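You operate a simulated robot arm through the tools that you are given. There is no shell and no other tool.

Carry out the task below with a simulated two-armed robot. There is one attempt and no reset: what you move stays moved.

Task
Put the tin from the top of the tool cabinet on the grey plate there. Shut the gauge drawer. Open the spares drawer, fetch the green box from the bottom shelf of the shelf unit and set it inside and shut the drawer again. Do these in any order. Set down upright: tin, box.

It is judged by the outcome, as a careful person would: the job done as asked, and still so three seconds after it is handed in. It fails if anything else is knocked over, pushed out of place, dropped, spilled or broken.

Robot
Two 6-joint arms with two-finger parallel grippers on one trunk, on a base that moves. Base frame: it is fixed to the floor where the robot stands at the start and does not move with it; the origin is under the middle of the robot, x ahead of it, y to its left, z up; the surface under the hand at the start is at about z = 0.95. Readings come in m, degrees, newtons and seconds.
The left shoulder is at the start at [0.08, 0.216, 1.584], the right one opposite. With the tool pointing down near the work surface each hand reaches from about 0.1 to 0.74 m from the robot's upright axis, wherever it stands, measured 20 degrees to its own side. Places, roughly: box [0.5, -1.5, 0.25]; gauge drawer [0.3, -0.1, 0.6]; plate (13x11x1 cm) [0.7, -0.2, 1]; spares drawer [0.4, -0.1, 0.2]; spares drawer inside [0.6, -0.1, 0.1]. Payload 3.43 kg a hand.
The tool frame of a hand sits at the grasp point between the pads (the TCP): z along the fingers, y along the line on which they close. The tips reach 0.03 m beyond it. The gripper opens to 0.094 m. The fingers are 0.028 m wide and 0.01 m thick; the gripper's body (0.05 by 0.096 m) begins 0.055 m behind the TCP.
Orientation is that of the tool frame in the base frame, as a unit quaternion [x, y, z, w]. With the fingers straight down and closing along the base's y, the tool's x points along the base's -x, its y along +y and its z along -z.

Tools
- The arms move only by the tool send_rows. It takes "left_rows", "right_rows" or both (then of equal length, played together; a hand with none holds still); each is text: rows parted by semicolons, each of 7 numbers parted by spaces: the turn, a rotation vector about the base's x, y, z in degrees, then the shift along the base's x, y, z in m, then the gripper command, from -1 (shut) to 1 (fully open), values between in proportion. In form: wx wy wz dx dy dz gripper; .... A call has 1 to 20 rows; each row is the pose to reach, as a shift and turn from the pose commanded when the call began. A row lasts 0.2 s, in which the tool goes at most 0.05 m and 8.6 degrees; a call with a longer step from one row to the next is refused whole, and so is a gripper value outside its range. A pose out of reach is approached as far as the arm can. The call stops where the force on the tool passes 40 N (or 10 N more than at its start, if that is more) or the arm is blocked; 0.2 s more then pass. The fingers move at their own pace (about 0.072 m/s each) and stop on an object; they squeeze with about 34 N. The grip force told is the motor's: it shows also when the fingers shut on nothing. Time passes only in rows, and 0.2 s behind the last, so rows that repeat a pose let the fingers close. The reply holds the time, the measured pose of the TCP, the force on the tool along the base axes, the opening and the grip force, in the units named above and with some noise, with the torque about the TCP (base axes, N m) and any sound that the robot's microphone picked up, and new pictures: "pictures" is both (left out), scene, wrist or none (wrist: the cameras of the hands that moved).
- Cameras (640 x 400 px; columns grow to the right, rows downward): "scene" is now at [0.0884, -0.0168, 1.7235]; the picture's right is [-0.32, -0.95, 0.00], its down [-0.87, 0.29, -0.41] and it looks along [0.39, -0.13, -0.91] (base axes); focal length 274 px, centre (320, 200). "left" rides on the left gripper at [0.076, -0.014, -0.103] in its tool frame; the picture's right is [0.18, 0.98, 0.00], its down [-0.75, 0.14, -0.64] and it looks along [-0.63, 0.12, 0.77] (tool axes); focal length 243 px, centre (320, 200). "right" rides on the right gripper at [0.076, 0.014, -0.103] in its tool frame; the picture's right is [-0.18, 0.98, 0.00], its down [-0.75, -0.14, -0.64] and it looks along [-0.63, -0.12, 0.77] (tool axes); focal length 243 px, centre (320, 200). There is no depth. A picture from a camera that has moved, and an enlarged one, comes with that camera's place and axes in the base frame and with its lens.
- move_column(by): slides the trunk up (or, below 0, down) by that many m; the arms and the scene camera ride with it, the base frame stays. It gives what a move gives, with no picture.
- base_move(legs): drives the robot by 1 to 6 legs, each [ahead, left, turn to the left] in m, m and degrees, along the robot's own axes; the way and the turn of a leg run together, so that a leg with both is an arc; at most 1.5 m and 180 degrees a leg. The arms and the cameras ride along, it lands a little off, and it stops where it bumps. It gives what a move gives, and a new picture of the scene camera.
- turn_head(pan, tilt): turns the head with the scene camera to pan (to the left, within 86 degrees either way) and tilt (down, from -29 to 69), counted from straight ahead of the robot. It gives what a move gives, and a new picture of the scene camera.
- zoom(camera, box): a new picture of the part [left, top, right, bottom] of that camera's present view, enlarged. It takes no simulated time.
- finish_job(): hands the job in; it is judged then, once.

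Places have to be worked out from the pictures, the camera data and where the tool is seen. Open the grippers and draw the arms clear of the work before you hand the job in, unless the task says otherwise.

The tools are called after "Request:" as a command line: name --argument value ..., lists and objects as JSON in quotes. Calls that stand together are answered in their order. send_rows: Moves the arms, as the interface text tells. Its arguments: {"type":"object","properties":{"left_rows":{"type":"string"},"right_rows":{"type":"string"},"pictures":{"type":"string","enum":["both","scene","wrist","none"]}},"required":[]} The other tools are called the same way: move_column (by) moves the trunk up or down; base_move (legs) drives the base; turn_head (pan, tilt) turns the head that bears the scene camera; zoom (camera, box) takes an enlarged picture of a part of a camera's view; finish_job () hands the job in.

At the start:

```text
time: 0.0
left_tool_pos: [0.6414, 0.0975, 1.1295]
left_ee_rot: [0.0, 1.0, 0.0, 0.0]
left_contact_force: [0.4, 0.4, -0.5]
left_ft_torque: [0.0, -0.01, -0.01]
left_finger_gap: 0.0936
left_grasp_force: 0.0
right_tool_pos: [0.3979, -0.3816, 0.9999]
right_ee_rot: [0.0, 1.0, 0.0, 0.001]
right_contact_force: [-0.5, 0.1, 0.3]
right_ft_torque: [-0.01, -0.01, -0.01]
right_finger_gap: 0.0944
right_grasp_force: 0.0
trunk travel left (down, up): [-0.814, 0.026]
robot x, y, heading: [-0.0028, 0.0007, 0.1]
head pan, tilt (commanded): [-18.4, 65.9]
```

scene: 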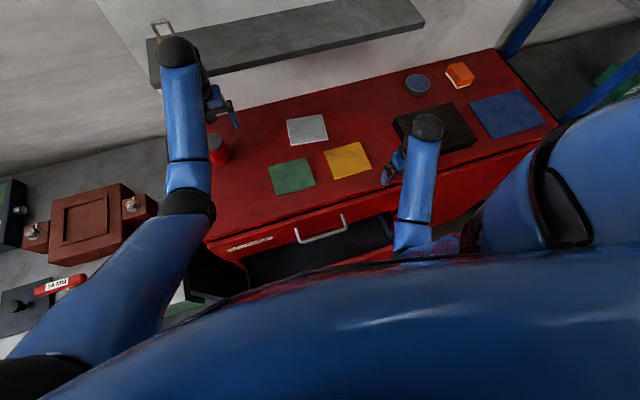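
right: 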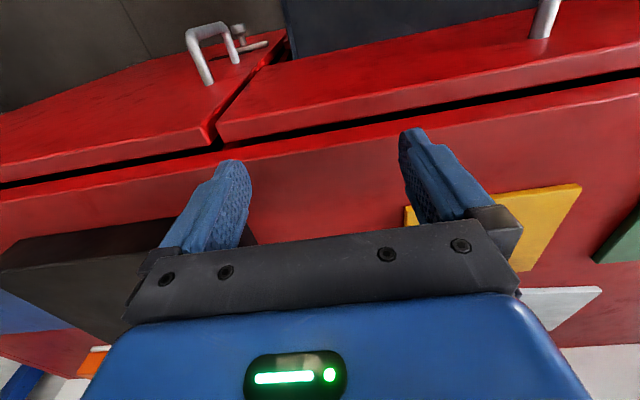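
left: 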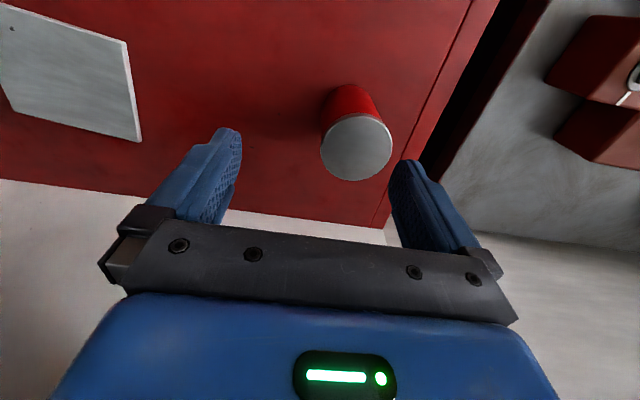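

The scene shows the red cabinet top with the red tin near the left hand, coloured plates, and an open drawer below. I look closer first to tell the objects apart.

Request:
zoom --camera "scene" --box '[190, 60, 560, 290]'

Request:
zoom --camera "left" --box '[160, 0, 500, 220]'

Request:
turn_head --pan 0 --tilt 50

```text
1.73 times, centred on (375, 175) of scene
camera zoom: at [0.0884, -0.0168, 1.7235], right [-0.32, -0.95, 0.0], down [-0.87, 0.29, -0.41], along [0.39, -0.13, -0.91], focal length 474 px, centre (225, 243)
```

zoom: 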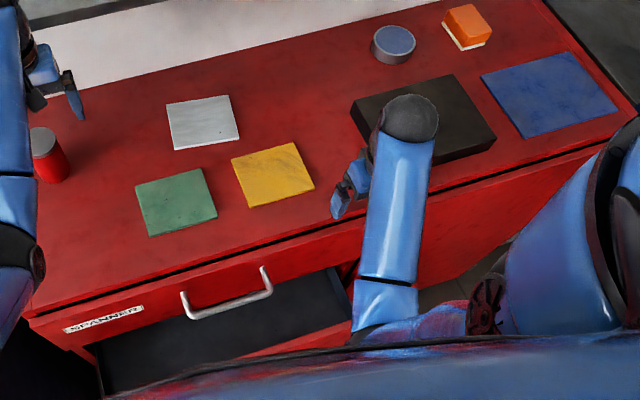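

```text
1.82 times, centred on (330, 110) of left
camera zoom: at [0.5652, 0.0842, 1.2315], right [-0.18, 0.98, 0.0], down [0.75, 0.14, 0.64], along [0.63, 0.12, -0.77], focal length 441 px, centre (302, 364)
```

zoom: 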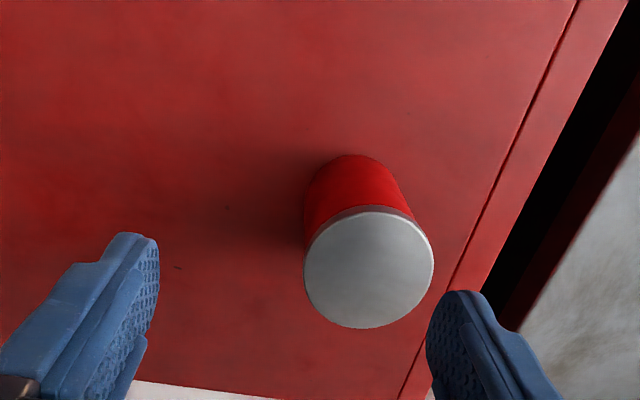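

```text
time: 0.8
left_tool_pos: [0.6415, 0.0978, 1.1292]
left_ee_rot: [-0.001, 1.0, 0.0, 0.0]
left_contact_force: [0.0, 0.2, 0.1]
left_ft_torque: [-0.01, 0.0, -0.01]
left_finger_gap: 0.094
left_grasp_force: 0.0
right_tool_pos: [0.3969, -0.3816, 0.9999]
right_ee_rot: [0.001, 1.0, 0.0, 0.001]
right_contact_force: [0.1, -0.6, 0.6]
right_ft_torque: [0.0, 0.02, -0.03]
right_finger_gap: 0.0941
right_grasp_force: 0.1
trunk travel left (down, up): [-0.814, 0.026]
robot x, y, heading: [0.0009, -0.0005, 0.2]
head pan, tilt (commanded): [0.0, 50.0]
camera scene: at [0.1089, 0.0018, 1.7425], right [0.0, -1.0, 0.0], down [-0.77, 0.0, -0.64], along [0.64, 0.0, -0.77], focal length 274 px, centre (320, 200)
```

scene: 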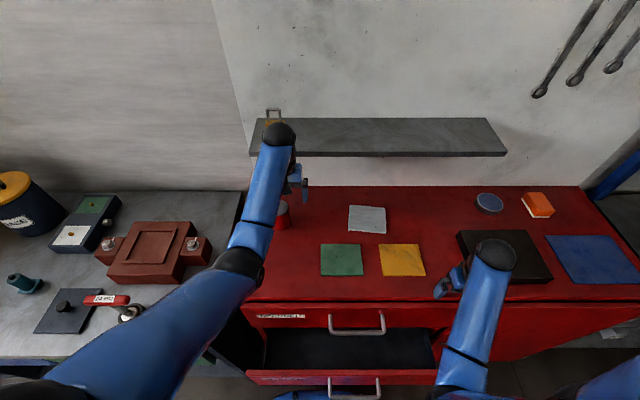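

The shelf on the back wall hangs over the cabinet, so I want to know where it is before lowering the arm. I look around at the drawers and the shelf unit on the right.

Request:
turn_head --pan 0 --tilt 69

Request:
turn_head --pan -70 --tilt 40

Request:
turn_head --pan 0 --tilt 25

```text
time: 1.6
left_tool_pos: [0.6411, 0.0963, 1.1291]
left_ee_rot: [0.0, 1.0, 0.001, 0.0]
left_contact_force: [-0.4, 0.0, 0.5]
left_ft_torque: [-0.03, 0.04, 0.0]
left_finger_gap: 0.0941
left_grasp_force: 0.1
right_tool_pos: [0.3966, -0.3815, 0.9995]
right_ee_rot: [0.0, 1.0, -0.001, 0.0]
right_contact_force: [-0.8, 0.7, 0.2]
right_ft_torque: [-0.03, 0.03, 0.03]
right_finger_gap: 0.0941
right_grasp_force: 0.1
trunk travel left (down, up): [-0.814, 0.026]
robot x, y, heading: [0.0054, -0.0018, 0.2]
head pan, tilt (commanded): [0.0, 68.8]
camera scene: at [0.0881, 0.0019, 1.7206], right [0.0, -1.0, 0.0], down [-0.93, 0.0, -0.36], along [0.36, 0.0, -0.93], focal length 274 px, centre (320, 200)
```

scene: 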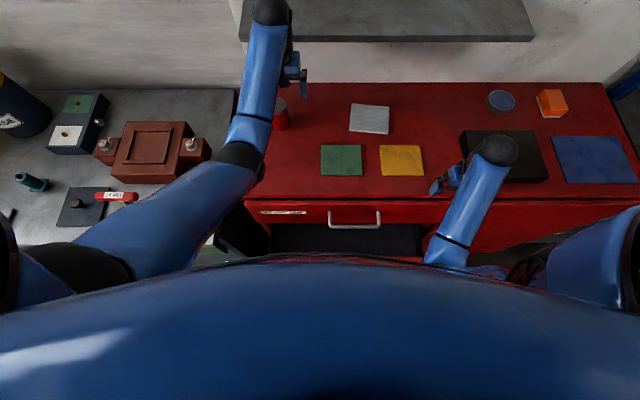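

```text
time: 3.0
left_tool_pos: [0.6406, 0.096, 1.1282]
left_ee_rot: [0.0, 1.0, 0.0, -0.001]
left_contact_force: [0.5, 0.1, 0.2]
left_ft_torque: [0.02, 0.01, 0.04]
left_finger_gap: 0.0936
left_grasp_force: 0.0
right_tool_pos: [0.3965, -0.3812, 1.0002]
right_ee_rot: [0.0, 1.0, 0.0, 0.001]
right_contact_force: [0.0, 0.4, -0.2]
right_ft_torque: [-0.01, 0.02, 0.01]
right_finger_gap: 0.0939
right_grasp_force: 0.0
trunk travel left (down, up): [-0.814, 0.026]
robot x, y, heading: [0.0029, 0.0002, 0.2]
head pan, tilt (commanded): [-70.0, 40.0]
camera scene: at [0.0611, -0.078, 1.7567], right [-0.94, -0.34, 0.0], down [-0.22, 0.6, -0.77], along [0.26, -0.72, -0.64], focal length 274 px, centre (320, 200)
```

scene: 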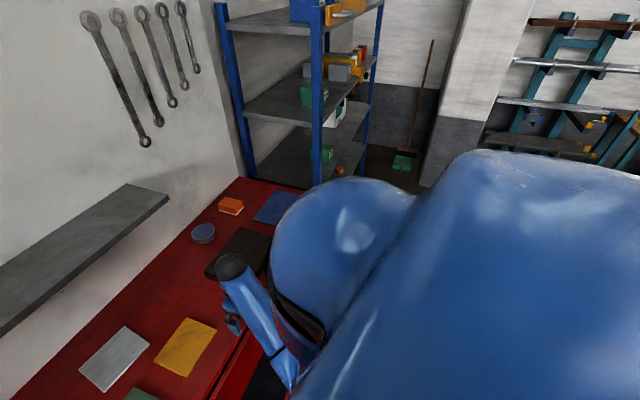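

```text
time: 4.5
left_tool_pos: [0.6422, 0.0969, 1.1291]
left_ee_rot: [-0.001, 1.0, 0.0, 0.001]
left_contact_force: [0.2, 0.3, 0.1]
left_ft_torque: [0.01, 0.0, 0.0]
left_finger_gap: 0.0938
left_grasp_force: 0.0
right_tool_pos: [0.3961, -0.3816, 0.9997]
right_ee_rot: [0.0, 1.0, 0.0, 0.0]
right_contact_force: [0.6, -0.3, -0.1]
right_ft_torque: [0.0, 0.01, -0.01]
right_finger_gap: 0.094
right_grasp_force: 0.0
trunk travel left (down, up): [-0.814, 0.026]
robot x, y, heading: [-0.0015, 0.0004, -0.3]
head pan, tilt (commanded): [0.0, 25.0]
camera scene: at [0.1242, 0.0019, 1.78], right [0.0, -1.0, 0.0], down [-0.42, 0.0, -0.91], along [0.91, 0.0, -0.42], focal length 274 px, centre (320, 200)
```

scene: 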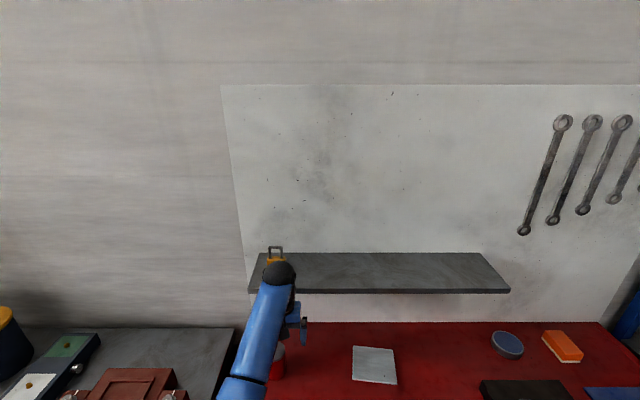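

From two views I triangulate the wall shelf at about z 1.235–1.256 with its front edge at x≈0.68, so I tilt the left hand 30° (fingers forward) to keep its wrist out from under the shelf. I also raise the right hand well clear of the dark board.

Request:
send_rows --left_rows "0 -7.5 0 -0.005 0 0 1; 0 -15 0 -0.01 0 0 1; 0 -22.5 0 -0.015 0 0 1; 0 -30 0 -0.02 0 0 1; 0 -30 0 -0.02 0 0 1" --right_rows "0 0 0 0 0 0.03 1; 0 0 0 0 0 0.06 1; 0 0 0 0 0 0.09 1; 0 0 0 0 0 0.12 1; 0 0 0 0 0 0.12 1"

```text
time: 5.7
left_tool_pos: [0.6212, 0.0972, 1.1291]
left_ee_rot: [0.0, 0.966, 0.0, 0.26]
left_contact_force: [0.1, 0.2, 0.2]
left_ft_torque: [-0.01, -0.01, -0.01]
left_finger_gap: 0.0939
left_grasp_force: 0.0
right_tool_pos: [0.3977, -0.3802, 1.0188]
right_ee_rot: [0.0, 1.0, 0.0, 0.001]
right_contact_force: [-0.6, -0.8, -0.1]
right_ft_torque: [0.01, 0.03, -0.03]
right_finger_gap: 0.094
right_grasp_force: 0.0
right hand out of reach, approached as far as the arm can: row 1, 2, 3, 4, 5
trunk travel left (down, up): [-0.814, 0.026]
robot x, y, heading: [-0.0021, -0.0004, 0.1]
head pan, tilt (commanded): [0.0, 25.0]
camera scene: at [0.1239, 0.002, 1.7801], right [0.0, -1.0, 0.0], down [-0.42, 0.0, -0.91], along [0.91, 0.0, -0.42], focal length 274 px, centre (320, 200)
camera right: at [0.3209, -0.3659, 1.1229], right [0.18, 0.98, 0.0], down [0.75, -0.14, 0.64], along [0.63, -0.12, -0.77], focal length 243 px, centre (320, 200)
camera left: at [0.5039, 0.0842, 1.1797], right [-0.16, 0.98, -0.09], down [0.33, 0.14, 0.93], along [0.93, 0.12, -0.35], focal length 243 px, centre (320, 200)
```

scene: 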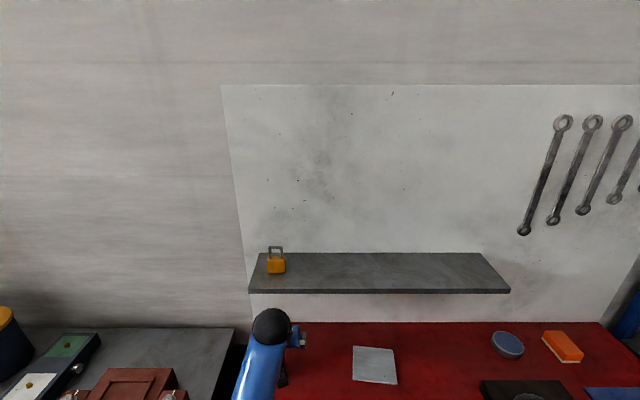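
right: 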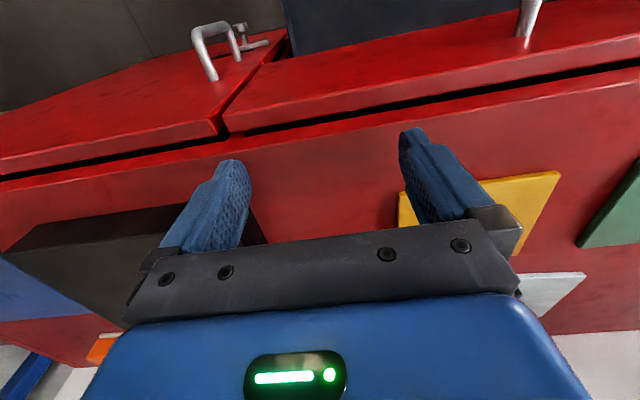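
left: 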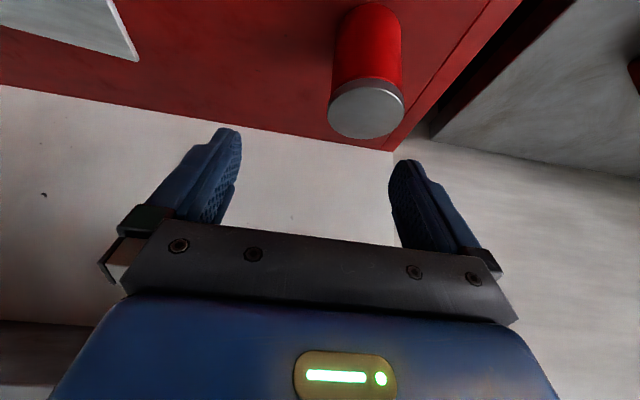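

The two left-camera views put the tin's top centre at about (0.662, 0.136, 1.033), about 6.4 cm wide. I move the tilted open hand over it and lower it to z≈1.0 with the fingers on either side.

Request:
send_rows --left_rows "0 0 0 0.02 0.02 0 1; 0 0 0 0.039 0.039 0 1; 0 0 0 0.039 0.039 -0.03 1; 0 0 0 0.039 0.039 -0.06 1; 0 0 0 0.039 0.039 -0.06 1" --pictures "both"

```text
time: 6.8
left_tool_pos: [0.6578, 0.1349, 1.0693]
left_ee_rot: [0.0, 0.966, 0.0, 0.259]
left_contact_force: [0.3, -0.1, -0.1]
left_ft_torque: [0.01, 0.02, -0.01]
left_finger_gap: 0.0942
left_grasp_force: 0.0
right_tool_pos: [0.3974, -0.3792, 1.019]
right_ee_rot: [0.0, 1.0, 0.0, 0.001]
right_contact_force: [-0.2, -0.8, -0.9]
right_ft_torque: [0.0, 0.02, 0.07]
right_finger_gap: 0.0942
right_grasp_force: 0.0
trunk travel left (down, up): [-0.814, 0.026]
robot x, y, heading: [-0.0008, -0.0005, -0.0]
head pan, tilt (commanded): [0.0, 25.0]
camera scene: at [0.1245, 0.0023, 1.78], right [0.0, -1.0, 0.0], down [-0.42, 0.0, -0.91], along [0.91, 0.0, -0.42], focal length 274 px, centre (320, 200)
camera left: at [0.5408, 0.1219, 1.1199], right [-0.16, 0.98, -0.09], down [0.33, 0.14, 0.93], along [0.93, 0.12, -0.35], focal length 243 px, centre (320, 200)
```

scene: 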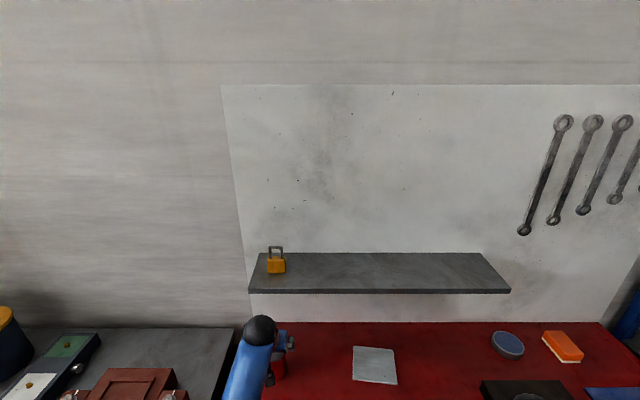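
left: 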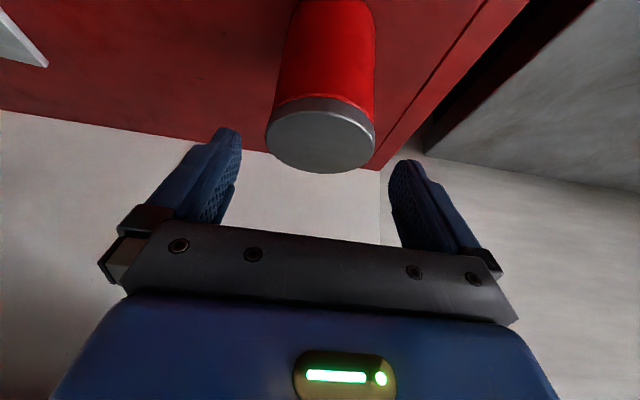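

The tin lid sits centred between the fingers at about (0.662, 0.134, 1.036). I lower to z≈1.0 and close the gripper.

Request:
send_rows --left_rows "0 0 0 0.002 0 -0.03 1; 0 0 0 0.004 0 -0.055 1; 0 0 0 0.004 0 -0.069 1; 0 0 0 0.004 0 -0.069 1; 0 0 0 0.004 0 -0.069 0; 0 0 0 0.004 0 -0.069 -1; 0 0 0 0.004 0 -0.069 -1; 0 0 0 0.004 0 -0.069 -1" --pictures "wrist"

```text
time: 8.7
left_tool_pos: [0.6627, 0.1333, 0.999]
left_ee_rot: [0.0, 0.966, 0.0, 0.259]
left_contact_force: [-0.2, -0.6, 0.0]
left_ft_torque: [-0.01, 0.01, -0.03]
left_finger_gap: 0.0635
left_grasp_force: 34.1
right_tool_pos: [0.3978, -0.3797, 1.0196]
right_ee_rot: [0.0, 1.0, 0.001, 0.001]
right_contact_force: [0.0, -0.1, 0.4]
right_ft_torque: [0.0, 0.0, -0.01]
right_finger_gap: 0.094
right_grasp_force: 0.1
trunk travel left (down, up): [-0.814, 0.026]
robot x, y, heading: [-0.0018, 0.0043, -0.2]
head pan, tilt (commanded): [0.0, 25.0]
camera left: at [0.5452, 0.1206, 1.0502], right [-0.16, 0.98, -0.09], down [0.33, 0.14, 0.93], along [0.93, 0.12, -0.35], focal length 243 px, centre (320, 200)
```

left: 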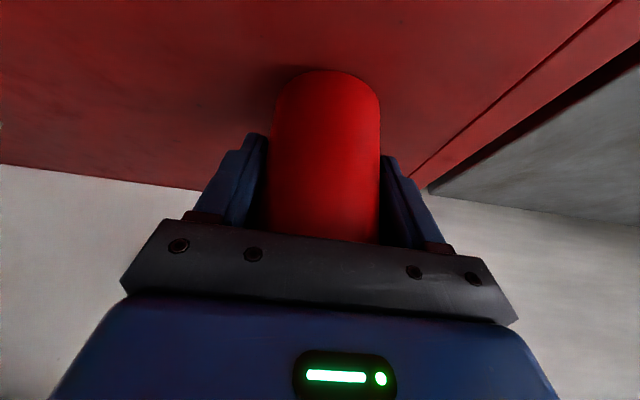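

The tin is held (gap 6.35 cm, 34 N). I lift it 6 cm and carry it over towards the grey plate, whose centre I make out at about (0.675, -0.163).

Request:
send_rows --left_rows "0 0 0 0 0 0.02 -1; 0 0 0 0 0 0.04 -1; 0 0 0 0 0 0.06 -1; 0 0 0 0 -0.03 0.06 -1; 0 0 0 0.005 -0.07 0.06 -1; 0 0 0 0.01 -0.11 0.06 -1; 0 0 0 0.012 -0.15 0.06 -1; 0 0 0 0.012 -0.19 0.06 -1; 0 0 0 0.012 -0.19 0.06 -1" --pictures "both"

```text
time: 10.7
left_tool_pos: [0.677, -0.0575, 1.0586]
left_ee_rot: [0.001, 0.966, -0.001, 0.259]
left_contact_force: [0.9, 0.0, -2.8]
left_ft_torque: [0.0, -0.04, 0.01]
left_finger_gap: 0.0638
left_grasp_force: 34.1
right_tool_pos: [0.3986, -0.3796, 1.0186]
right_ee_rot: [0.0, 1.0, -0.001, 0.001]
right_contact_force: [-0.4, 0.5, 0.2]
right_ft_torque: [0.02, 0.0, 0.02]
right_finger_gap: 0.094
right_grasp_force: 0.1
trunk travel left (down, up): [-0.814, 0.026]
robot x, y, heading: [0.0002, -0.0018, -0.0]
head pan, tilt (commanded): [0.0, 25.0]
camera scene: at [0.1248, 0.0018, 1.78], right [0.0, -1.0, 0.0], down [-0.42, 0.0, -0.91], along [0.91, 0.0, -0.42], focal length 274 px, centre (320, 200)
camera left: at [0.5596, -0.0701, 1.1092], right [-0.16, 0.98, -0.09], down [0.33, 0.14, 0.93], along [0.93, 0.12, -0.35], focal length 243 px, centre (320, 200)
```

scene: 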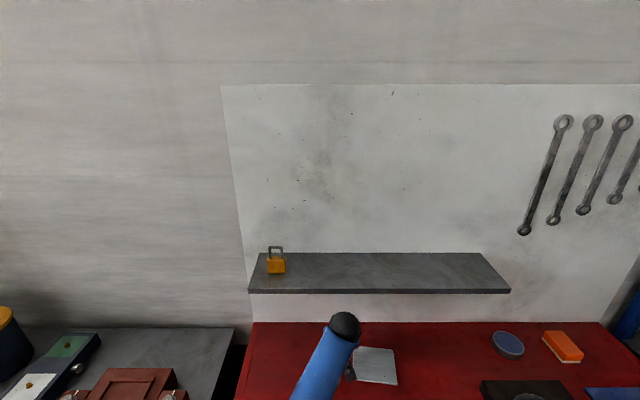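
left: 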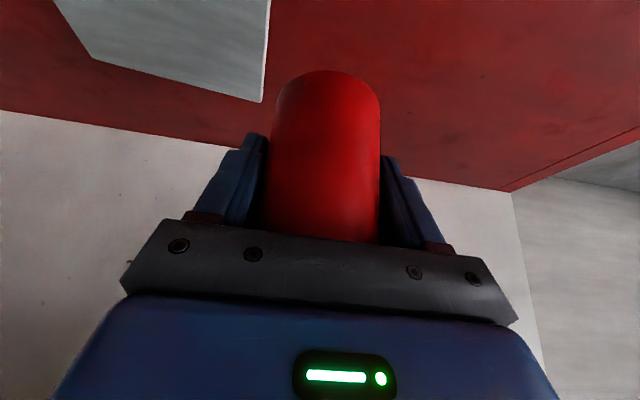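

The tin is held steadily and the plate is just to its right; its far-left corner computes to (0.736, -0.104), fitting a centre near (0.675, -0.163). I carry on the last 10.5 cm sideways.

Request:
send_rows --left_rows "0 0 0 0 -0.035 0 -1; 0 0 0 0 -0.07 0 -1; 0 0 0 -0.002 -0.105 0 -1; 0 0 0 -0.002 -0.105 0 -1; 0 0 0 -0.002 -0.105 0 -1" --pictures "wrist"

Request:
turn_head --pan -10 --tilt 55

```text
time: 11.8
left_tool_pos: [0.676, -0.16, 1.0547]
left_ee_rot: [0.0, 0.966, 0.0, 0.259]
left_contact_force: [-0.7, 0.3, -2.5]
left_ft_torque: [-0.02, -0.03, -0.03]
left_finger_gap: 0.0637
left_grasp_force: 34.2
right_tool_pos: [0.397, -0.3795, 1.0189]
right_ee_rot: [0.0, 1.0, 0.001, 0.001]
right_contact_force: [0.2, -0.1, 0.5]
right_ft_torque: [0.0, 0.0, -0.01]
right_finger_gap: 0.0939
right_grasp_force: 0.0
trunk travel left (down, up): [-0.814, 0.026]
robot x, y, heading: [-0.0012, 0.0027, 0.0]
head pan, tilt (commanded): [0.0, 25.0]
camera left: at [0.5586, -0.1727, 1.1059], right [-0.16, 0.98, -0.09], down [0.33, 0.14, 0.93], along [0.93, 0.12, -0.35], focal length 243 px, centre (320, 200)
```

left: 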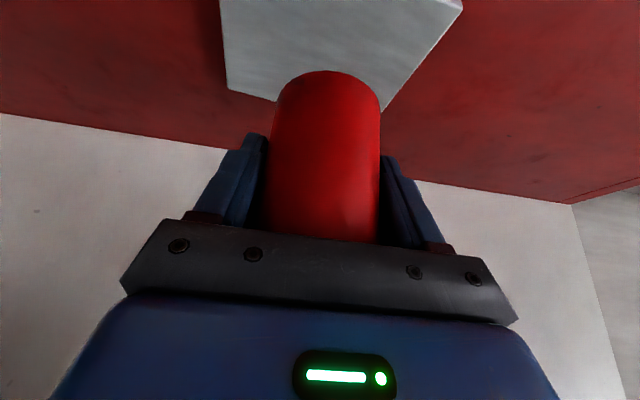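

```text
time: 12.8
left_tool_pos: [0.6763, -0.1597, 1.055]
left_ee_rot: [0.0, 0.966, -0.001, 0.259]
left_contact_force: [-0.1, 0.2, -2.7]
left_ft_torque: [0.02, 0.0, -0.02]
left_finger_gap: 0.0635
left_grasp_force: 33.8
right_tool_pos: [0.3967, -0.3795, 1.0183]
right_ee_rot: [0.0, 1.0, -0.001, 0.001]
right_contact_force: [0.0, -0.5, -0.1]
right_ft_torque: [0.01, -0.02, -0.02]
right_finger_gap: 0.0938
right_grasp_force: 0.1
trunk travel left (down, up): [-0.814, 0.026]
robot x, y, heading: [0.0005, 0.0025, 0.0]
head pan, tilt (commanded): [-10.0, 55.0]
camera scene: at [0.1036, -0.0111, 1.736], right [-0.17, -0.98, 0.0], down [-0.81, 0.14, -0.57], along [0.56, -0.1, -0.82], focal length 274 px, centre (320, 200)
```

scene: 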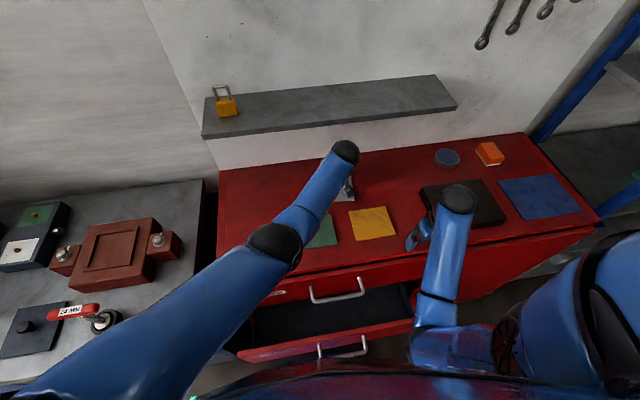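

The plate's far edge computes to x≈0.727, y from -0.235 to -0.105, so its centre is near (0.672, -0.170). I shift 1 cm and lower to just above contact, expected at TCP z≈1.009.

Request:
send_rows --left_rows "0 0 0 -0.004 -0.01 0 -1; 0 0 0 -0.004 -0.01 -0.015 -1; 0 0 0 -0.004 -0.01 -0.03 -1; 0 0 0 -0.004 -0.01 -0.04 -1; 0 0 0 -0.004 -0.01 -0.04 -1" --pictures "wrist"

```text
time: 14.0
left_tool_pos: [0.6699, -0.17, 1.0169]
left_ee_rot: [0.0, 0.966, 0.0, 0.259]
left_contact_force: [0.4, 0.2, -2.4]
left_ft_torque: [0.04, 0.02, -0.01]
left_finger_gap: 0.0636
left_grasp_force: 34.0
right_tool_pos: [0.3967, -0.3808, 1.0195]
right_ee_rot: [-0.001, 1.0, 0.0, 0.001]
right_contact_force: [0.5, -0.4, -0.2]
right_ft_torque: [-0.01, 0.03, 0.01]
right_finger_gap: 0.094
right_grasp_force: 0.1
trunk travel left (down, up): [-0.814, 0.026]
robot x, y, heading: [-0.0013, 0.0022, -0.2]
head pan, tilt (commanded): [-10.0, 55.0]
camera left: at [0.5522, -0.1826, 1.0687], right [-0.16, 0.98, -0.09], down [0.33, 0.14, 0.93], along [0.93, 0.12, -0.35], focal length 243 px, centre (320, 200)
```

left: 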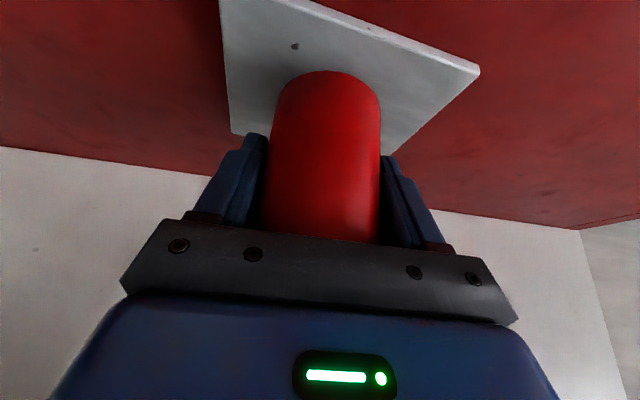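

Still hanging freely (force z about -2.4 N). I lower a few millimetres at a time to feel contact.

Request:
send_rows --left_rows "0 0 0 0 0 -0.002 -1; 0 0 0 0 0 -0.004 -1; 0 0 0 0 0 -0.006 -1; 0 0 0 0 0 -0.008 -1; 0 0 0 0 0 -0.008 -1" --pictures "none"

```text
time: 15.2
left_tool_pos: [0.6679, -0.1687, 1.0117]
left_ee_rot: [0.0, 0.966, 0.0, 0.258]
left_contact_force: [0.1, 0.0, -2.8]
left_ft_torque: [-0.01, -0.01, 0.04]
left_finger_gap: 0.0636
left_grasp_force: 34.1
right_tool_pos: [0.3968, -0.3803, 1.0192]
right_ee_rot: [-0.001, 1.0, -0.001, 0.001]
right_contact_force: [0.1, -0.4, 0.0]
right_ft_torque: [0.02, 0.04, -0.01]
right_finger_gap: 0.0941
right_grasp_force: 0.1
trunk travel left (down, up): [-0.814, 0.026]
robot x, y, heading: [-0.0014, -0.0021, -0.1]
head pan, tilt (commanded): [-10.0, 55.0]
```

Request:
send_rows --left_rows "0 0 0 0 0 -0.001 -1; 0 0 0 0 0 -0.002 -1; 0 0 0 0 0 -0.003 -1; 0 0 0 0 0 -0.004 -1; 0 0 0 0 0 -0.004 -1" --pictures "none"

```text
time: 16.4
left_tool_pos: [0.6667, -0.1685, 1.01]
left_ee_rot: [-0.001, 0.966, 0.001, 0.259]
left_contact_force: [0.0, 0.9, -2.1]
left_ft_torque: [-0.01, 0.0, -0.04]
left_finger_gap: 0.0636
left_grasp_force: 33.9
left hand out of reach, approached as far as the arm can: row 1, 2, 3, 4, 5
right_tool_pos: [0.3961, -0.3814, 1.0197]
right_ee_rot: [-0.001, 1.0, 0.0, 0.001]
right_contact_force: [-0.1, 0.5, 0.0]
right_ft_torque: [-0.01, 0.0, 0.04]
right_finger_gap: 0.0939
right_grasp_force: 0.1
trunk travel left (down, up): [-0.814, 0.026]
robot x, y, heading: [-0.0027, -0.0001, 0.1]
head pan, tilt (commanded): [-10.0, 55.0]
```

The left arm is at its reach limit just above contact, so I lower the trunk a few millimetres to take the tin down.

Request:
move_column --by -0.004

```text
time: 16.9
left_tool_pos: [0.6672, -0.168, 1.0077]
left_ee_rot: [0.0, 0.966, -0.001, 0.26]
left_contact_force: [0.3, 0.3, 3.3]
left_ft_torque: [-0.07, 0.15, -0.03]
left_finger_gap: 0.0634
left_grasp_force: 33.8
right_tool_pos: [0.3969, -0.3805, 1.0153]
right_ee_rot: [0.0, 1.0, 0.0, 0.002]
right_contact_force: [0.5, -0.3, -0.6]
right_ft_torque: [0.02, 0.03, -0.03]
right_finger_gap: 0.094
right_grasp_force: 0.0
trunk travel left (down, up): [-0.81, 0.03]
robot x, y, heading: [-0.0009, 0.0016, -0.1]
head pan, tilt (commanded): [-10.0, 55.0]
```

Contact: the vertical force went from -2.4 to +3.3 N, so the tin stands on the plate. I open the fingers in place, then withdraw back and up along the tilted tool.

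Request:
send_rows --left_rows "0 0 0 0 0 0 0.6; 0 0 0 0 0 0 1; 0 0 0 0 0 0 1; 0 0 0 -0.01 0 0.017 1; 0 0 0 -0.02 0 0.034 1; 0 0 0 -0.035 0 0.06 1; 0 0 0 -0.05 0 0.086 1; 0 0 0 -0.065 0 0.11 1; 0 0 0 -0.065 0 0.11 1" --pictures "both"

```text
time: 18.9
left_tool_pos: [0.6041, -0.1698, 1.117]
left_ee_rot: [0.0, 0.966, -0.001, 0.259]
left_contact_force: [-0.4, 0.1, 0.5]
left_ft_torque: [0.01, 0.03, 0.07]
left_finger_gap: 0.0941
left_grasp_force: 0.1
right_tool_pos: [0.3973, -0.3797, 1.0147]
right_ee_rot: [0.0, 1.0, 0.0, 0.002]
right_contact_force: [-0.6, 1.2, 0.6]
right_ft_torque: [0.0, -0.03, 0.03]
right_finger_gap: 0.094
right_grasp_force: 0.1
trunk travel left (down, up): [-0.81, 0.03]
robot x, y, heading: [-0.0004, 0.0023, -0.1]
head pan, tilt (commanded): [-10.0, 55.0]
camera scene: at [0.1032, -0.0109, 1.732], right [-0.17, -0.98, 0.0], down [-0.81, 0.14, -0.57], along [0.56, -0.1, -0.82], focal length 274 px, centre (320, 200)
camera left: at [0.4856, -0.1832, 1.1684], right [-0.16, 0.98, -0.09], down [0.33, 0.14, 0.93], along [0.93, 0.12, -0.35], focal length 243 px, centre (320, 200)
```

scene: 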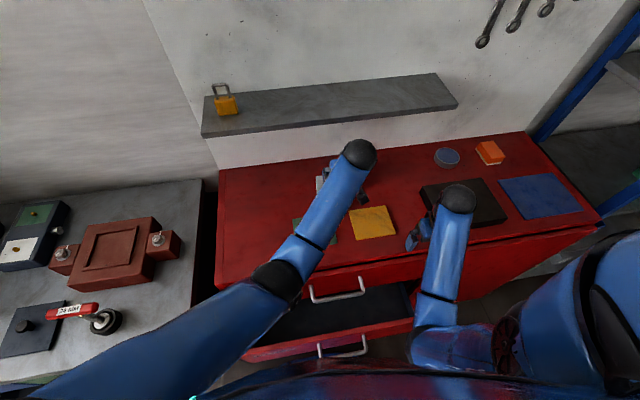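
left: 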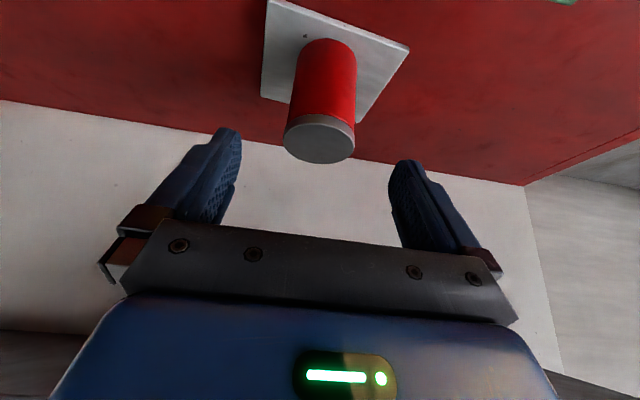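

The tin stands upright in the middle of the grey plate. Next I look to the sides for room to back the robot away from the cabinet.

Request:
turn_head --pan 86 --tilt 30

Request:
turn_head --pan -86 --tilt 20

```text
time: 20.6
left_tool_pos: [0.6036, -0.1697, 1.1177]
left_ee_rot: [0.0, 0.966, 0.0, 0.259]
left_contact_force: [-0.5, 0.6, 0.5]
left_ft_torque: [-0.03, 0.02, -0.01]
left_finger_gap: 0.0943
left_grasp_force: 0.0
right_tool_pos: [0.3982, -0.3803, 1.0155]
right_ee_rot: [0.001, 1.0, 0.0, 0.0]
right_contact_force: [0.3, 0.4, -0.3]
right_ft_torque: [-0.05, 0.03, 0.0]
right_finger_gap: 0.0937
right_grasp_force: 0.0
trunk travel left (down, up): [-0.81, 0.03]
robot x, y, heading: [0.0011, -0.0015, -0.1]
head pan, tilt (commanded): [85.9, 30.0]
camera scene: at [0.0383, 0.092, 1.7681], right [1.0, -0.07, 0.0], down [-0.04, -0.5, -0.87], along [0.06, 0.86, -0.5], focal length 274 px, centre (320, 200)
```

scene: 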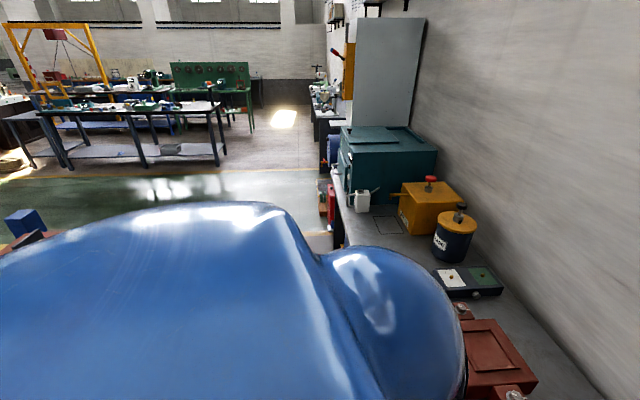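

```text
time: 23.2
left_tool_pos: [0.6023, -0.1712, 1.1171]
left_ee_rot: [-0.001, 0.966, 0.0, 0.259]
left_contact_force: [-0.6, 0.2, 0.2]
left_ft_torque: [0.01, 0.01, 0.0]
left_finger_gap: 0.0939
left_grasp_force: 0.1
right_tool_pos: [0.3961, -0.3804, 1.0152]
right_ee_rot: [0.0, 1.0, 0.0, 0.001]
right_contact_force: [-0.5, -0.7, -0.7]
right_ft_torque: [0.02, 0.0, 0.02]
right_finger_gap: 0.0938
right_grasp_force: 0.0
trunk travel left (down, up): [-0.81, 0.03]
robot x, y, heading: [-0.0002, -0.0037, 0.3]
head pan, tilt (commanded): [-85.9, 20.0]
camera scene: at [0.0386, -0.0911, 1.7841], right [-1.0, -0.07, 0.0], down [-0.02, 0.34, -0.94], along [0.07, -0.94, -0.34], focal length 274 px, centre (320, 200)
```

scene: 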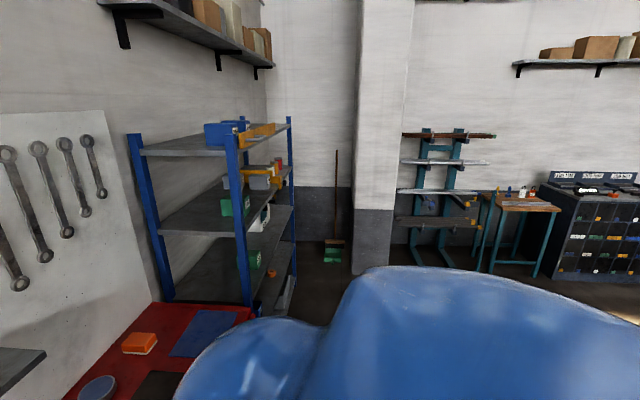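

There is open floor around. I back the robot 0.5 m straight away from the cabinet, then look at the drawer fronts.

Request:
base_move --legs '[[-0.5, 0, 0]]'

Request:
turn_head --pan 0 --tilt 55

```text
time: 26.2
left_tool_pos: [0.1047, -0.1762, 1.1161]
left_ee_rot: [0.009, 0.966, -0.003, 0.258]
left_contact_force: [-0.3, 0.0, -0.2]
left_ft_torque: [-0.02, 0.0, -0.03]
left_finger_gap: 0.0939
left_grasp_force: 0.1
right_tool_pos: [-0.107, -0.3823, 1.015]
right_ee_rot: [0.009, 1.0, 0.0, 0.0]
right_contact_force: [0.7, 0.1, 0.3]
right_ft_torque: [0.02, 0.05, 0.0]
right_finger_gap: 0.0939
right_grasp_force: 0.1
trunk travel left (down, up): [-0.81, 0.03]
robot x, y, heading: [-0.4989, 0.0046, -1.0]
head pan, tilt (commanded): [-85.9, 20.0]
camera scene: at [-0.4576, -0.0871, 1.784], right [-1.0, -0.05, 0.0], down [-0.02, 0.34, -0.94], along [0.05, -0.94, -0.34], focal length 274 px, centre (320, 200)
```

scene: 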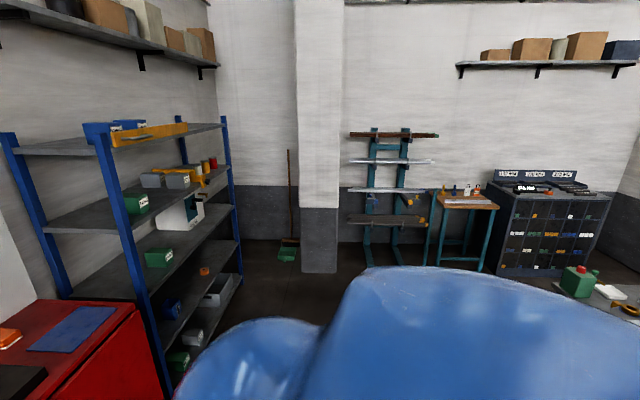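

```text
time: 27.8
left_tool_pos: [0.1018, -0.1763, 1.1166]
left_ee_rot: [0.01, 0.966, -0.003, 0.259]
left_contact_force: [-1.3, 0.4, -0.3]
left_ft_torque: [-0.01, -0.01, 0.02]
left_finger_gap: 0.0938
left_grasp_force: 0.1
right_tool_pos: [-0.1079, -0.3827, 1.0154]
right_ee_rot: [0.009, 1.0, 0.0, 0.001]
right_contact_force: [-0.8, 0.0, -0.4]
right_ft_torque: [0.02, -0.01, 0.0]
right_finger_gap: 0.094
right_grasp_force: 0.1
trunk travel left (down, up): [-0.81, 0.03]
robot x, y, heading: [-0.4952, 0.0048, -1.3]
head pan, tilt (commanded): [0.0, 55.0]
camera scene: at [-0.3939, 0.0046, 1.7321], right [-0.02, -1.0, 0.0], down [-0.82, 0.02, -0.57], along [0.57, -0.01, -0.82], focal length 274 px, centre (320, 200)
```

scene: 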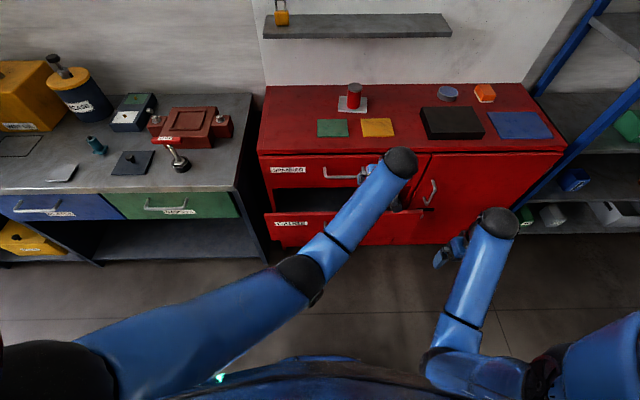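

The cabinet front is partly hidden by the left arm. I swing the left hand to its own side to see the drawers and labels.

Request:
send_rows --left_rows "0 0 0 0 0.045 0 1; 0 0 0 0 0.09 0 1; 0 0 0 0 0.135 0 1; 0 0 0 0 0.18 0 1; 0 0 0 0 0.225 0 1; 0 0 0 0 0.27 0 1; 0 0 0 0 0.315 0 1; 0 0 0 0 0.36 0 1; 0 0 0 0 0.405 0 1; 0 0 0 0 0.45 0 1; 0 0 0 0 0.45 0 1" --pictures "scene"

Request:
zoom --camera "scene" --box '[230, 70, 580, 290]'

```text
time: 30.2
left_tool_pos: [0.1029, 0.2731, 1.1157]
left_ee_rot: [0.01, 0.966, -0.002, 0.259]
left_contact_force: [-0.1, -0.5, 0.5]
left_ft_torque: [0.05, -0.03, -0.01]
left_finger_gap: 0.0941
left_grasp_force: 0.0
right_tool_pos: [-0.1087, -0.3836, 1.0152]
right_ee_rot: [0.01, 1.0, 0.0, 0.002]
right_contact_force: [1.6, 0.0, -0.8]
right_ft_torque: [-0.01, -0.01, 0.0]
right_finger_gap: 0.0941
right_grasp_force: 0.0
trunk travel left (down, up): [-0.81, 0.03]
robot x, y, heading: [-0.4979, 0.0046, -1.1]
head pan, tilt (commanded): [0.0, 55.0]
camera scene: at [-0.3935, 0.0045, 1.732], right [-0.02, -1.0, 0.0], down [-0.82, 0.02, -0.57], along [0.57, -0.01, -0.82], focal length 274 px, centre (320, 200)
```

scene: 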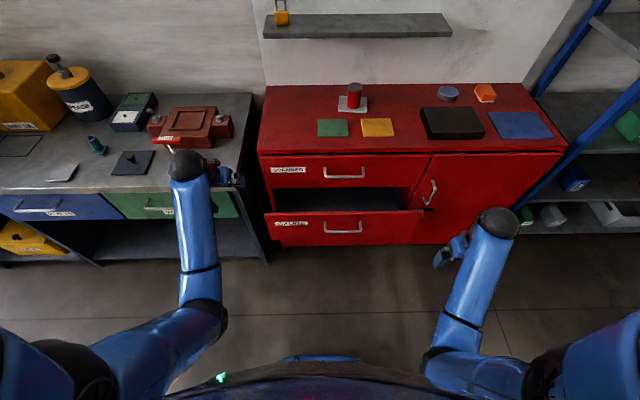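

```text
1.82 times, centred on (405, 180) of scene
camera zoom: at [-0.3935, 0.0045, 1.732], right [-0.02, -1.0, 0.0], down [-0.82, 0.02, -0.57], along [0.57, -0.01, -0.82], focal length 498 px, centre (166, 236)
```

zoom: 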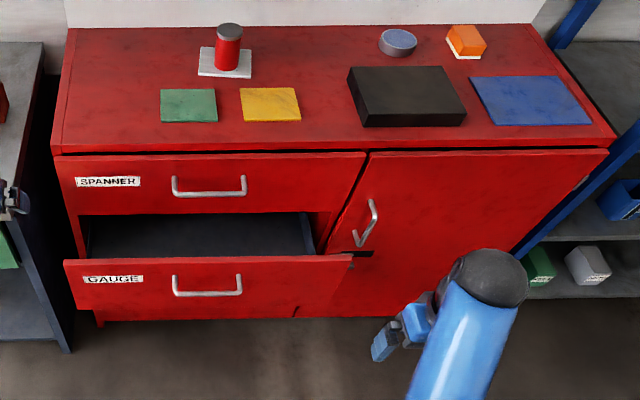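

The GAUGE drawer is the open one (second down, front at about x≈0.25, z≈0.45–0.69), and SPARES must be below it. I lower the trunk to bring the left hand to drawer height and get a better view of the fronts.

Request:
move_column --by -0.45

Request:
turn_head --pan -5 --tilt 40

```text
refused: -0.45 is not a number from -0.4 to 0.4
```

```text
time: 30.9
left_tool_pos: [0.1038, 0.2732, 1.1166]
left_ee_rot: [0.009, 0.966, -0.003, 0.258]
left_contact_force: [-1.0, 0.1, 0.3]
left_ft_torque: [0.0, 0.03, -0.01]
left_finger_gap: 0.094
left_grasp_force: 0.0
right_tool_pos: [-0.108, -0.3829, 1.0159]
right_ee_rot: [0.01, 1.0, 0.0, 0.001]
right_contact_force: [0.2, -0.2, 0.0]
right_ft_torque: [-0.02, 0.02, 0.01]
right_finger_gap: 0.0941
right_grasp_force: 0.2
trunk travel left (down, up): [-0.81, 0.03]
robot x, y, heading: [-0.4943, 0.0054, -1.1]
head pan, tilt (commanded): [-5.0, 40.0]
camera scene: at [-0.3812, -0.0033, 1.7527], right [-0.11, -0.99, 0.0], down [-0.64, 0.07, -0.77], along [0.76, -0.08, -0.64], focal length 274 px, centre (320, 200)
```

scene: 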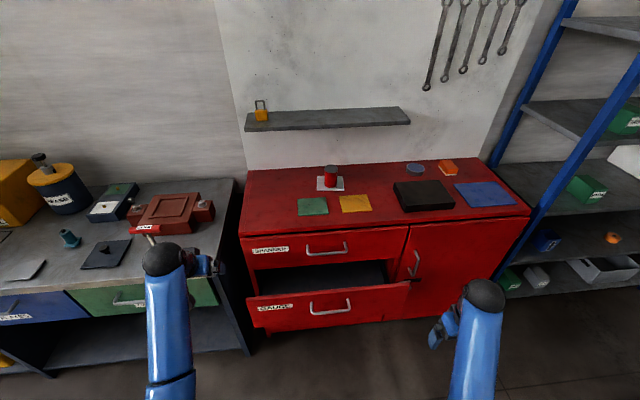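

The move is limited to 0.4 m, so I lower the trunk by 0.4 and look again.

Request:
move_column --by -0.4

Request:
turn_head --pan -5 --tilt 35

Request:
zoom --camera "scene" --box '[200, 60, 500, 360]'

```text
time: 34.8
left_tool_pos: [0.1033, 0.2733, 0.7166]
left_ee_rot: [0.008, 0.966, -0.002, 0.259]
left_contact_force: [-0.1, 0.4, -0.1]
left_ft_torque: [0.03, -0.03, 0.0]
left_finger_gap: 0.0941
left_grasp_force: 0.1
right_tool_pos: [-0.1075, -0.3837, 0.6147]
right_ee_rot: [0.009, 1.0, -0.001, 0.002]
right_contact_force: [-0.5, 0.7, -0.1]
right_ft_torque: [-0.02, 0.0, 0.02]
right_finger_gap: 0.0938
right_grasp_force: 0.1
trunk travel left (down, up): [-0.41, 0.43]
robot x, y, heading: [-0.4942, 0.005, -1.1]
head pan, tilt (commanded): [-5.0, 40.0]
```

```text
time: 35.4
left_tool_pos: [0.1021, 0.2725, 0.7163]
left_ee_rot: [0.008, 0.966, -0.001, 0.259]
left_contact_force: [0.0, 0.0, -0.5]
left_ft_torque: [-0.03, 0.0, 0.02]
left_finger_gap: 0.0939
left_grasp_force: 0.1
right_tool_pos: [-0.1076, -0.3821, 0.6146]
right_ee_rot: [0.009, 1.0, 0.001, 0.001]
right_contact_force: [-0.1, -0.4, 0.5]
right_ft_torque: [-0.01, 0.02, -0.04]
right_finger_gap: 0.094
right_grasp_force: 0.0
trunk travel left (down, up): [-0.41, 0.43]
robot x, y, heading: [-0.5006, 0.0032, -1.1]
head pan, tilt (commanded): [-5.0, 35.0]
camera scene: at [-0.3781, -0.0032, 1.3602], right [-0.11, -0.99, 0.0], down [-0.57, 0.06, -0.82], along [0.81, -0.09, -0.57], focal length 274 px, centre (320, 200)
```

scene: 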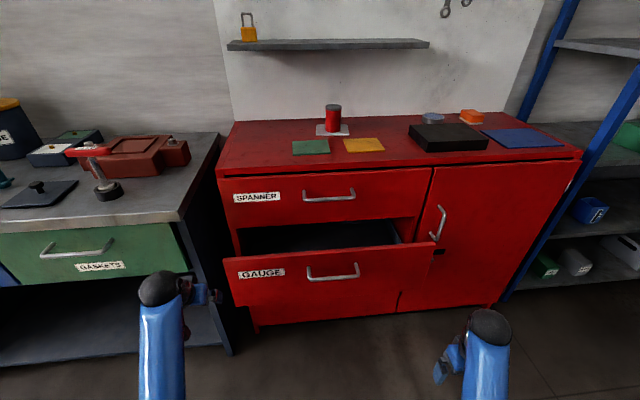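

```text
1.33 times, centred on (350, 210) of scene
camera zoom: at [-0.3781, -0.0032, 1.3602], right [-0.11, -0.99, 0.0], down [-0.57, 0.06, -0.82], along [0.81, -0.09, -0.57], focal length 365 px, centre (280, 187)
```

zoom: 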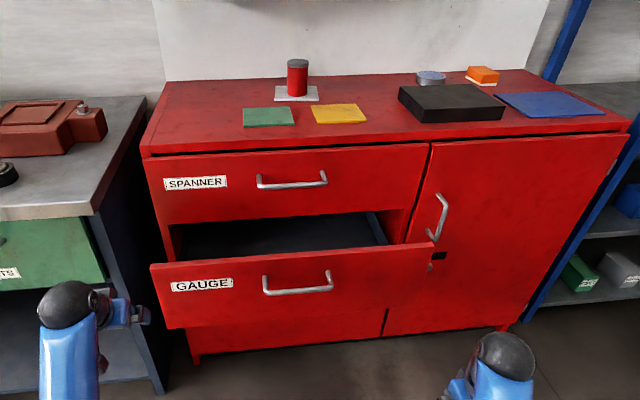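

The gauge handle triangulates to about (0.204, -0.11, 0.63), with the front panel at x≈0.245 spanning z 0.47–0.72. I tilt the left hand to point mostly forward with shut fingers, pull it back, and then bring the base a bit nearer and to the right so the push is within reach.

Request:
send_rows --left_rows "0 -7.5 0 -0.03 0 0 0; 0 -15 0 -0.06 0 0 -1; 0 -22.5 0 -0.09 0 0 -1; 0 -30 0 -0.11 0 -0.01 -1; 0 -30 0 -0.11 0 -0.02 -1" --pictures "none"

Request:
base_move --legs '[[0.1, -0.15, 1]]'

```text
time: 36.6
left_tool_pos: [-0.0049, 0.2737, 0.6967]
left_ee_rot: [0.008, 0.866, 0.0, 0.501]
left_contact_force: [1.2, -0.2, 0.4]
left_ft_torque: [-0.02, -0.01, 0.01]
left_finger_gap: 0.0001
left_grasp_force: 32.9
right_tool_pos: [-0.1089, -0.3825, 0.6156]
right_ee_rot: [0.01, 1.0, 0.0, 0.001]
right_contact_force: [-0.2, -0.4, -0.1]
right_ft_torque: [0.02, 0.0, -0.01]
right_finger_gap: 0.094
right_grasp_force: 0.0
trunk travel left (down, up): [-0.41, 0.43]
robot x, y, heading: [-0.4971, 0.004, -1.1]
head pan, tilt (commanded): [-5.0, 35.0]
```

```text
time: 38.1
left_tool_pos: [0.0854, 0.1304, 0.698]
left_ee_rot: [0.0, 0.866, 0.006, 0.5]
left_contact_force: [0.3, 0.5, 0.2]
left_ft_torque: [0.03, 0.0, 0.0]
left_finger_gap: 0.0
left_grasp_force: 32.7
right_tool_pos: [-0.0033, -0.5273, 0.6152]
right_ee_rot: [-0.001, 1.0, 0.0, 0.001]
right_contact_force: [-0.2, 0.6, -0.5]
right_ft_torque: [-0.01, -0.01, 0.01]
right_finger_gap: 0.0942
right_grasp_force: 0.0
trunk travel left (down, up): [-0.41, 0.43]
robot x, y, heading: [-0.4011, -0.148, 0.2]
head pan, tilt (commanded): [-5.0, 35.0]
camera scene: at [-0.2814, -0.1542, 1.3603], right [-0.08, -1.0, 0.0], down [-0.57, 0.05, -0.82], along [0.82, -0.07, -0.57], focal length 274 px, centre (320, 200)
```

scene: 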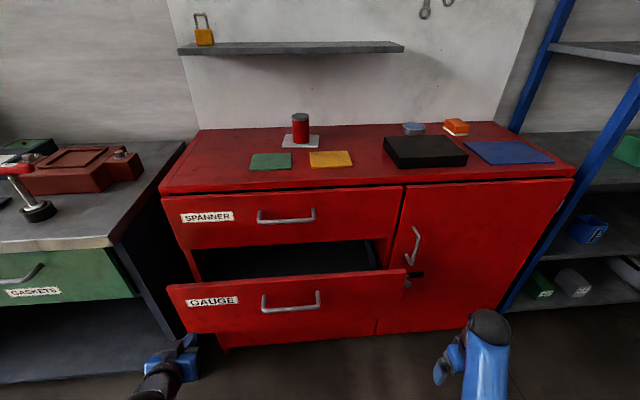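

Robot is now at (-0.40, -0.15). I bring the closed fingertips in front of the gauge panel, just left of the handle post (y≈0.0, z≈0.62).

Request:
send_rows --left_rows "0 0 0 0 -0.04 -0.02 -1; 0 0 0 0 -0.08 -0.04 -1; 0 0 0 0.03 -0.125 -0.058 -1; 0 0 0 0.06 -0.125 -0.058 -1; 0 0 0 0.085 -0.125 -0.058 -1; 0 0 0 0.085 -0.125 -0.058 -1" --pictures "both"

```text
refused: row 3 steps farther than a row can; nothing moved
```

Request:
send_rows --left_rows "0 0 0 0 -0.04 -0.02 -1; 0 0 0 0 -0.08 -0.04 -1; 0 0 0 0.01 -0.12 -0.055 -1; 0 0 0 0.04 -0.125 -0.058 -1; 0 0 0 0.065 -0.125 -0.058 -1; 0 0 0 0.085 -0.125 -0.058 -1; 0 0 0 0.085 -0.125 -0.058 -1" --pictures "both"

```text
time: 39.8
left_tool_pos: [0.1699, 0.0047, 0.6378]
left_ee_rot: [0.0, 0.866, 0.005, 0.5]
left_contact_force: [0.1, 0.0, -0.4]
left_ft_torque: [-0.02, 0.02, 0.04]
left_finger_gap: 0.0
left_grasp_force: 32.9
right_tool_pos: [-0.0043, -0.5269, 0.6154]
right_ee_rot: [-0.001, 1.0, 0.0, 0.002]
right_contact_force: [0.1, -0.1, 0.6]
right_ft_torque: [-0.02, 0.01, -0.03]
right_finger_gap: 0.0938
right_grasp_force: 0.0
trunk travel left (down, up): [-0.41, 0.43]
robot x, y, heading: [-0.4011, -0.1456, -0.1]
head pan, tilt (commanded): [-5.0, 35.0]
camera scene: at [-0.2821, -0.1538, 1.3603], right [-0.08, -1.0, 0.0], down [-0.57, 0.05, -0.82], along [0.82, -0.07, -0.57], focal length 274 px, centre (320, 200)
camera left: at [0.0429, -0.0079, 0.6234], right [-0.1, 0.98, -0.15], down [-0.18, 0.13, 0.97], along [0.98, 0.12, 0.16], focal length 243 px, centre (320, 200)
```

scene: 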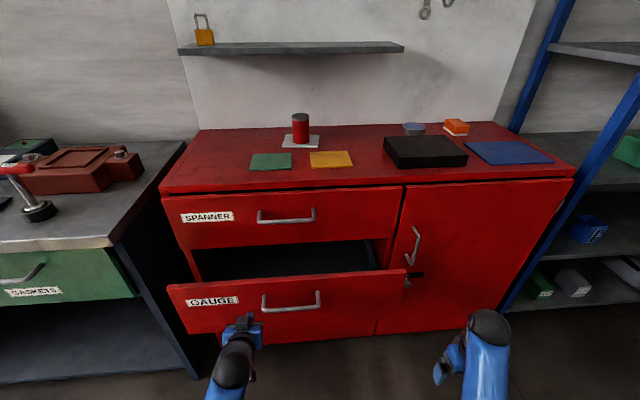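
left: 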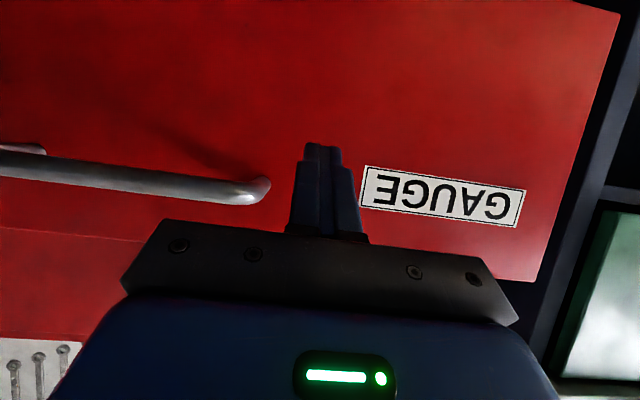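

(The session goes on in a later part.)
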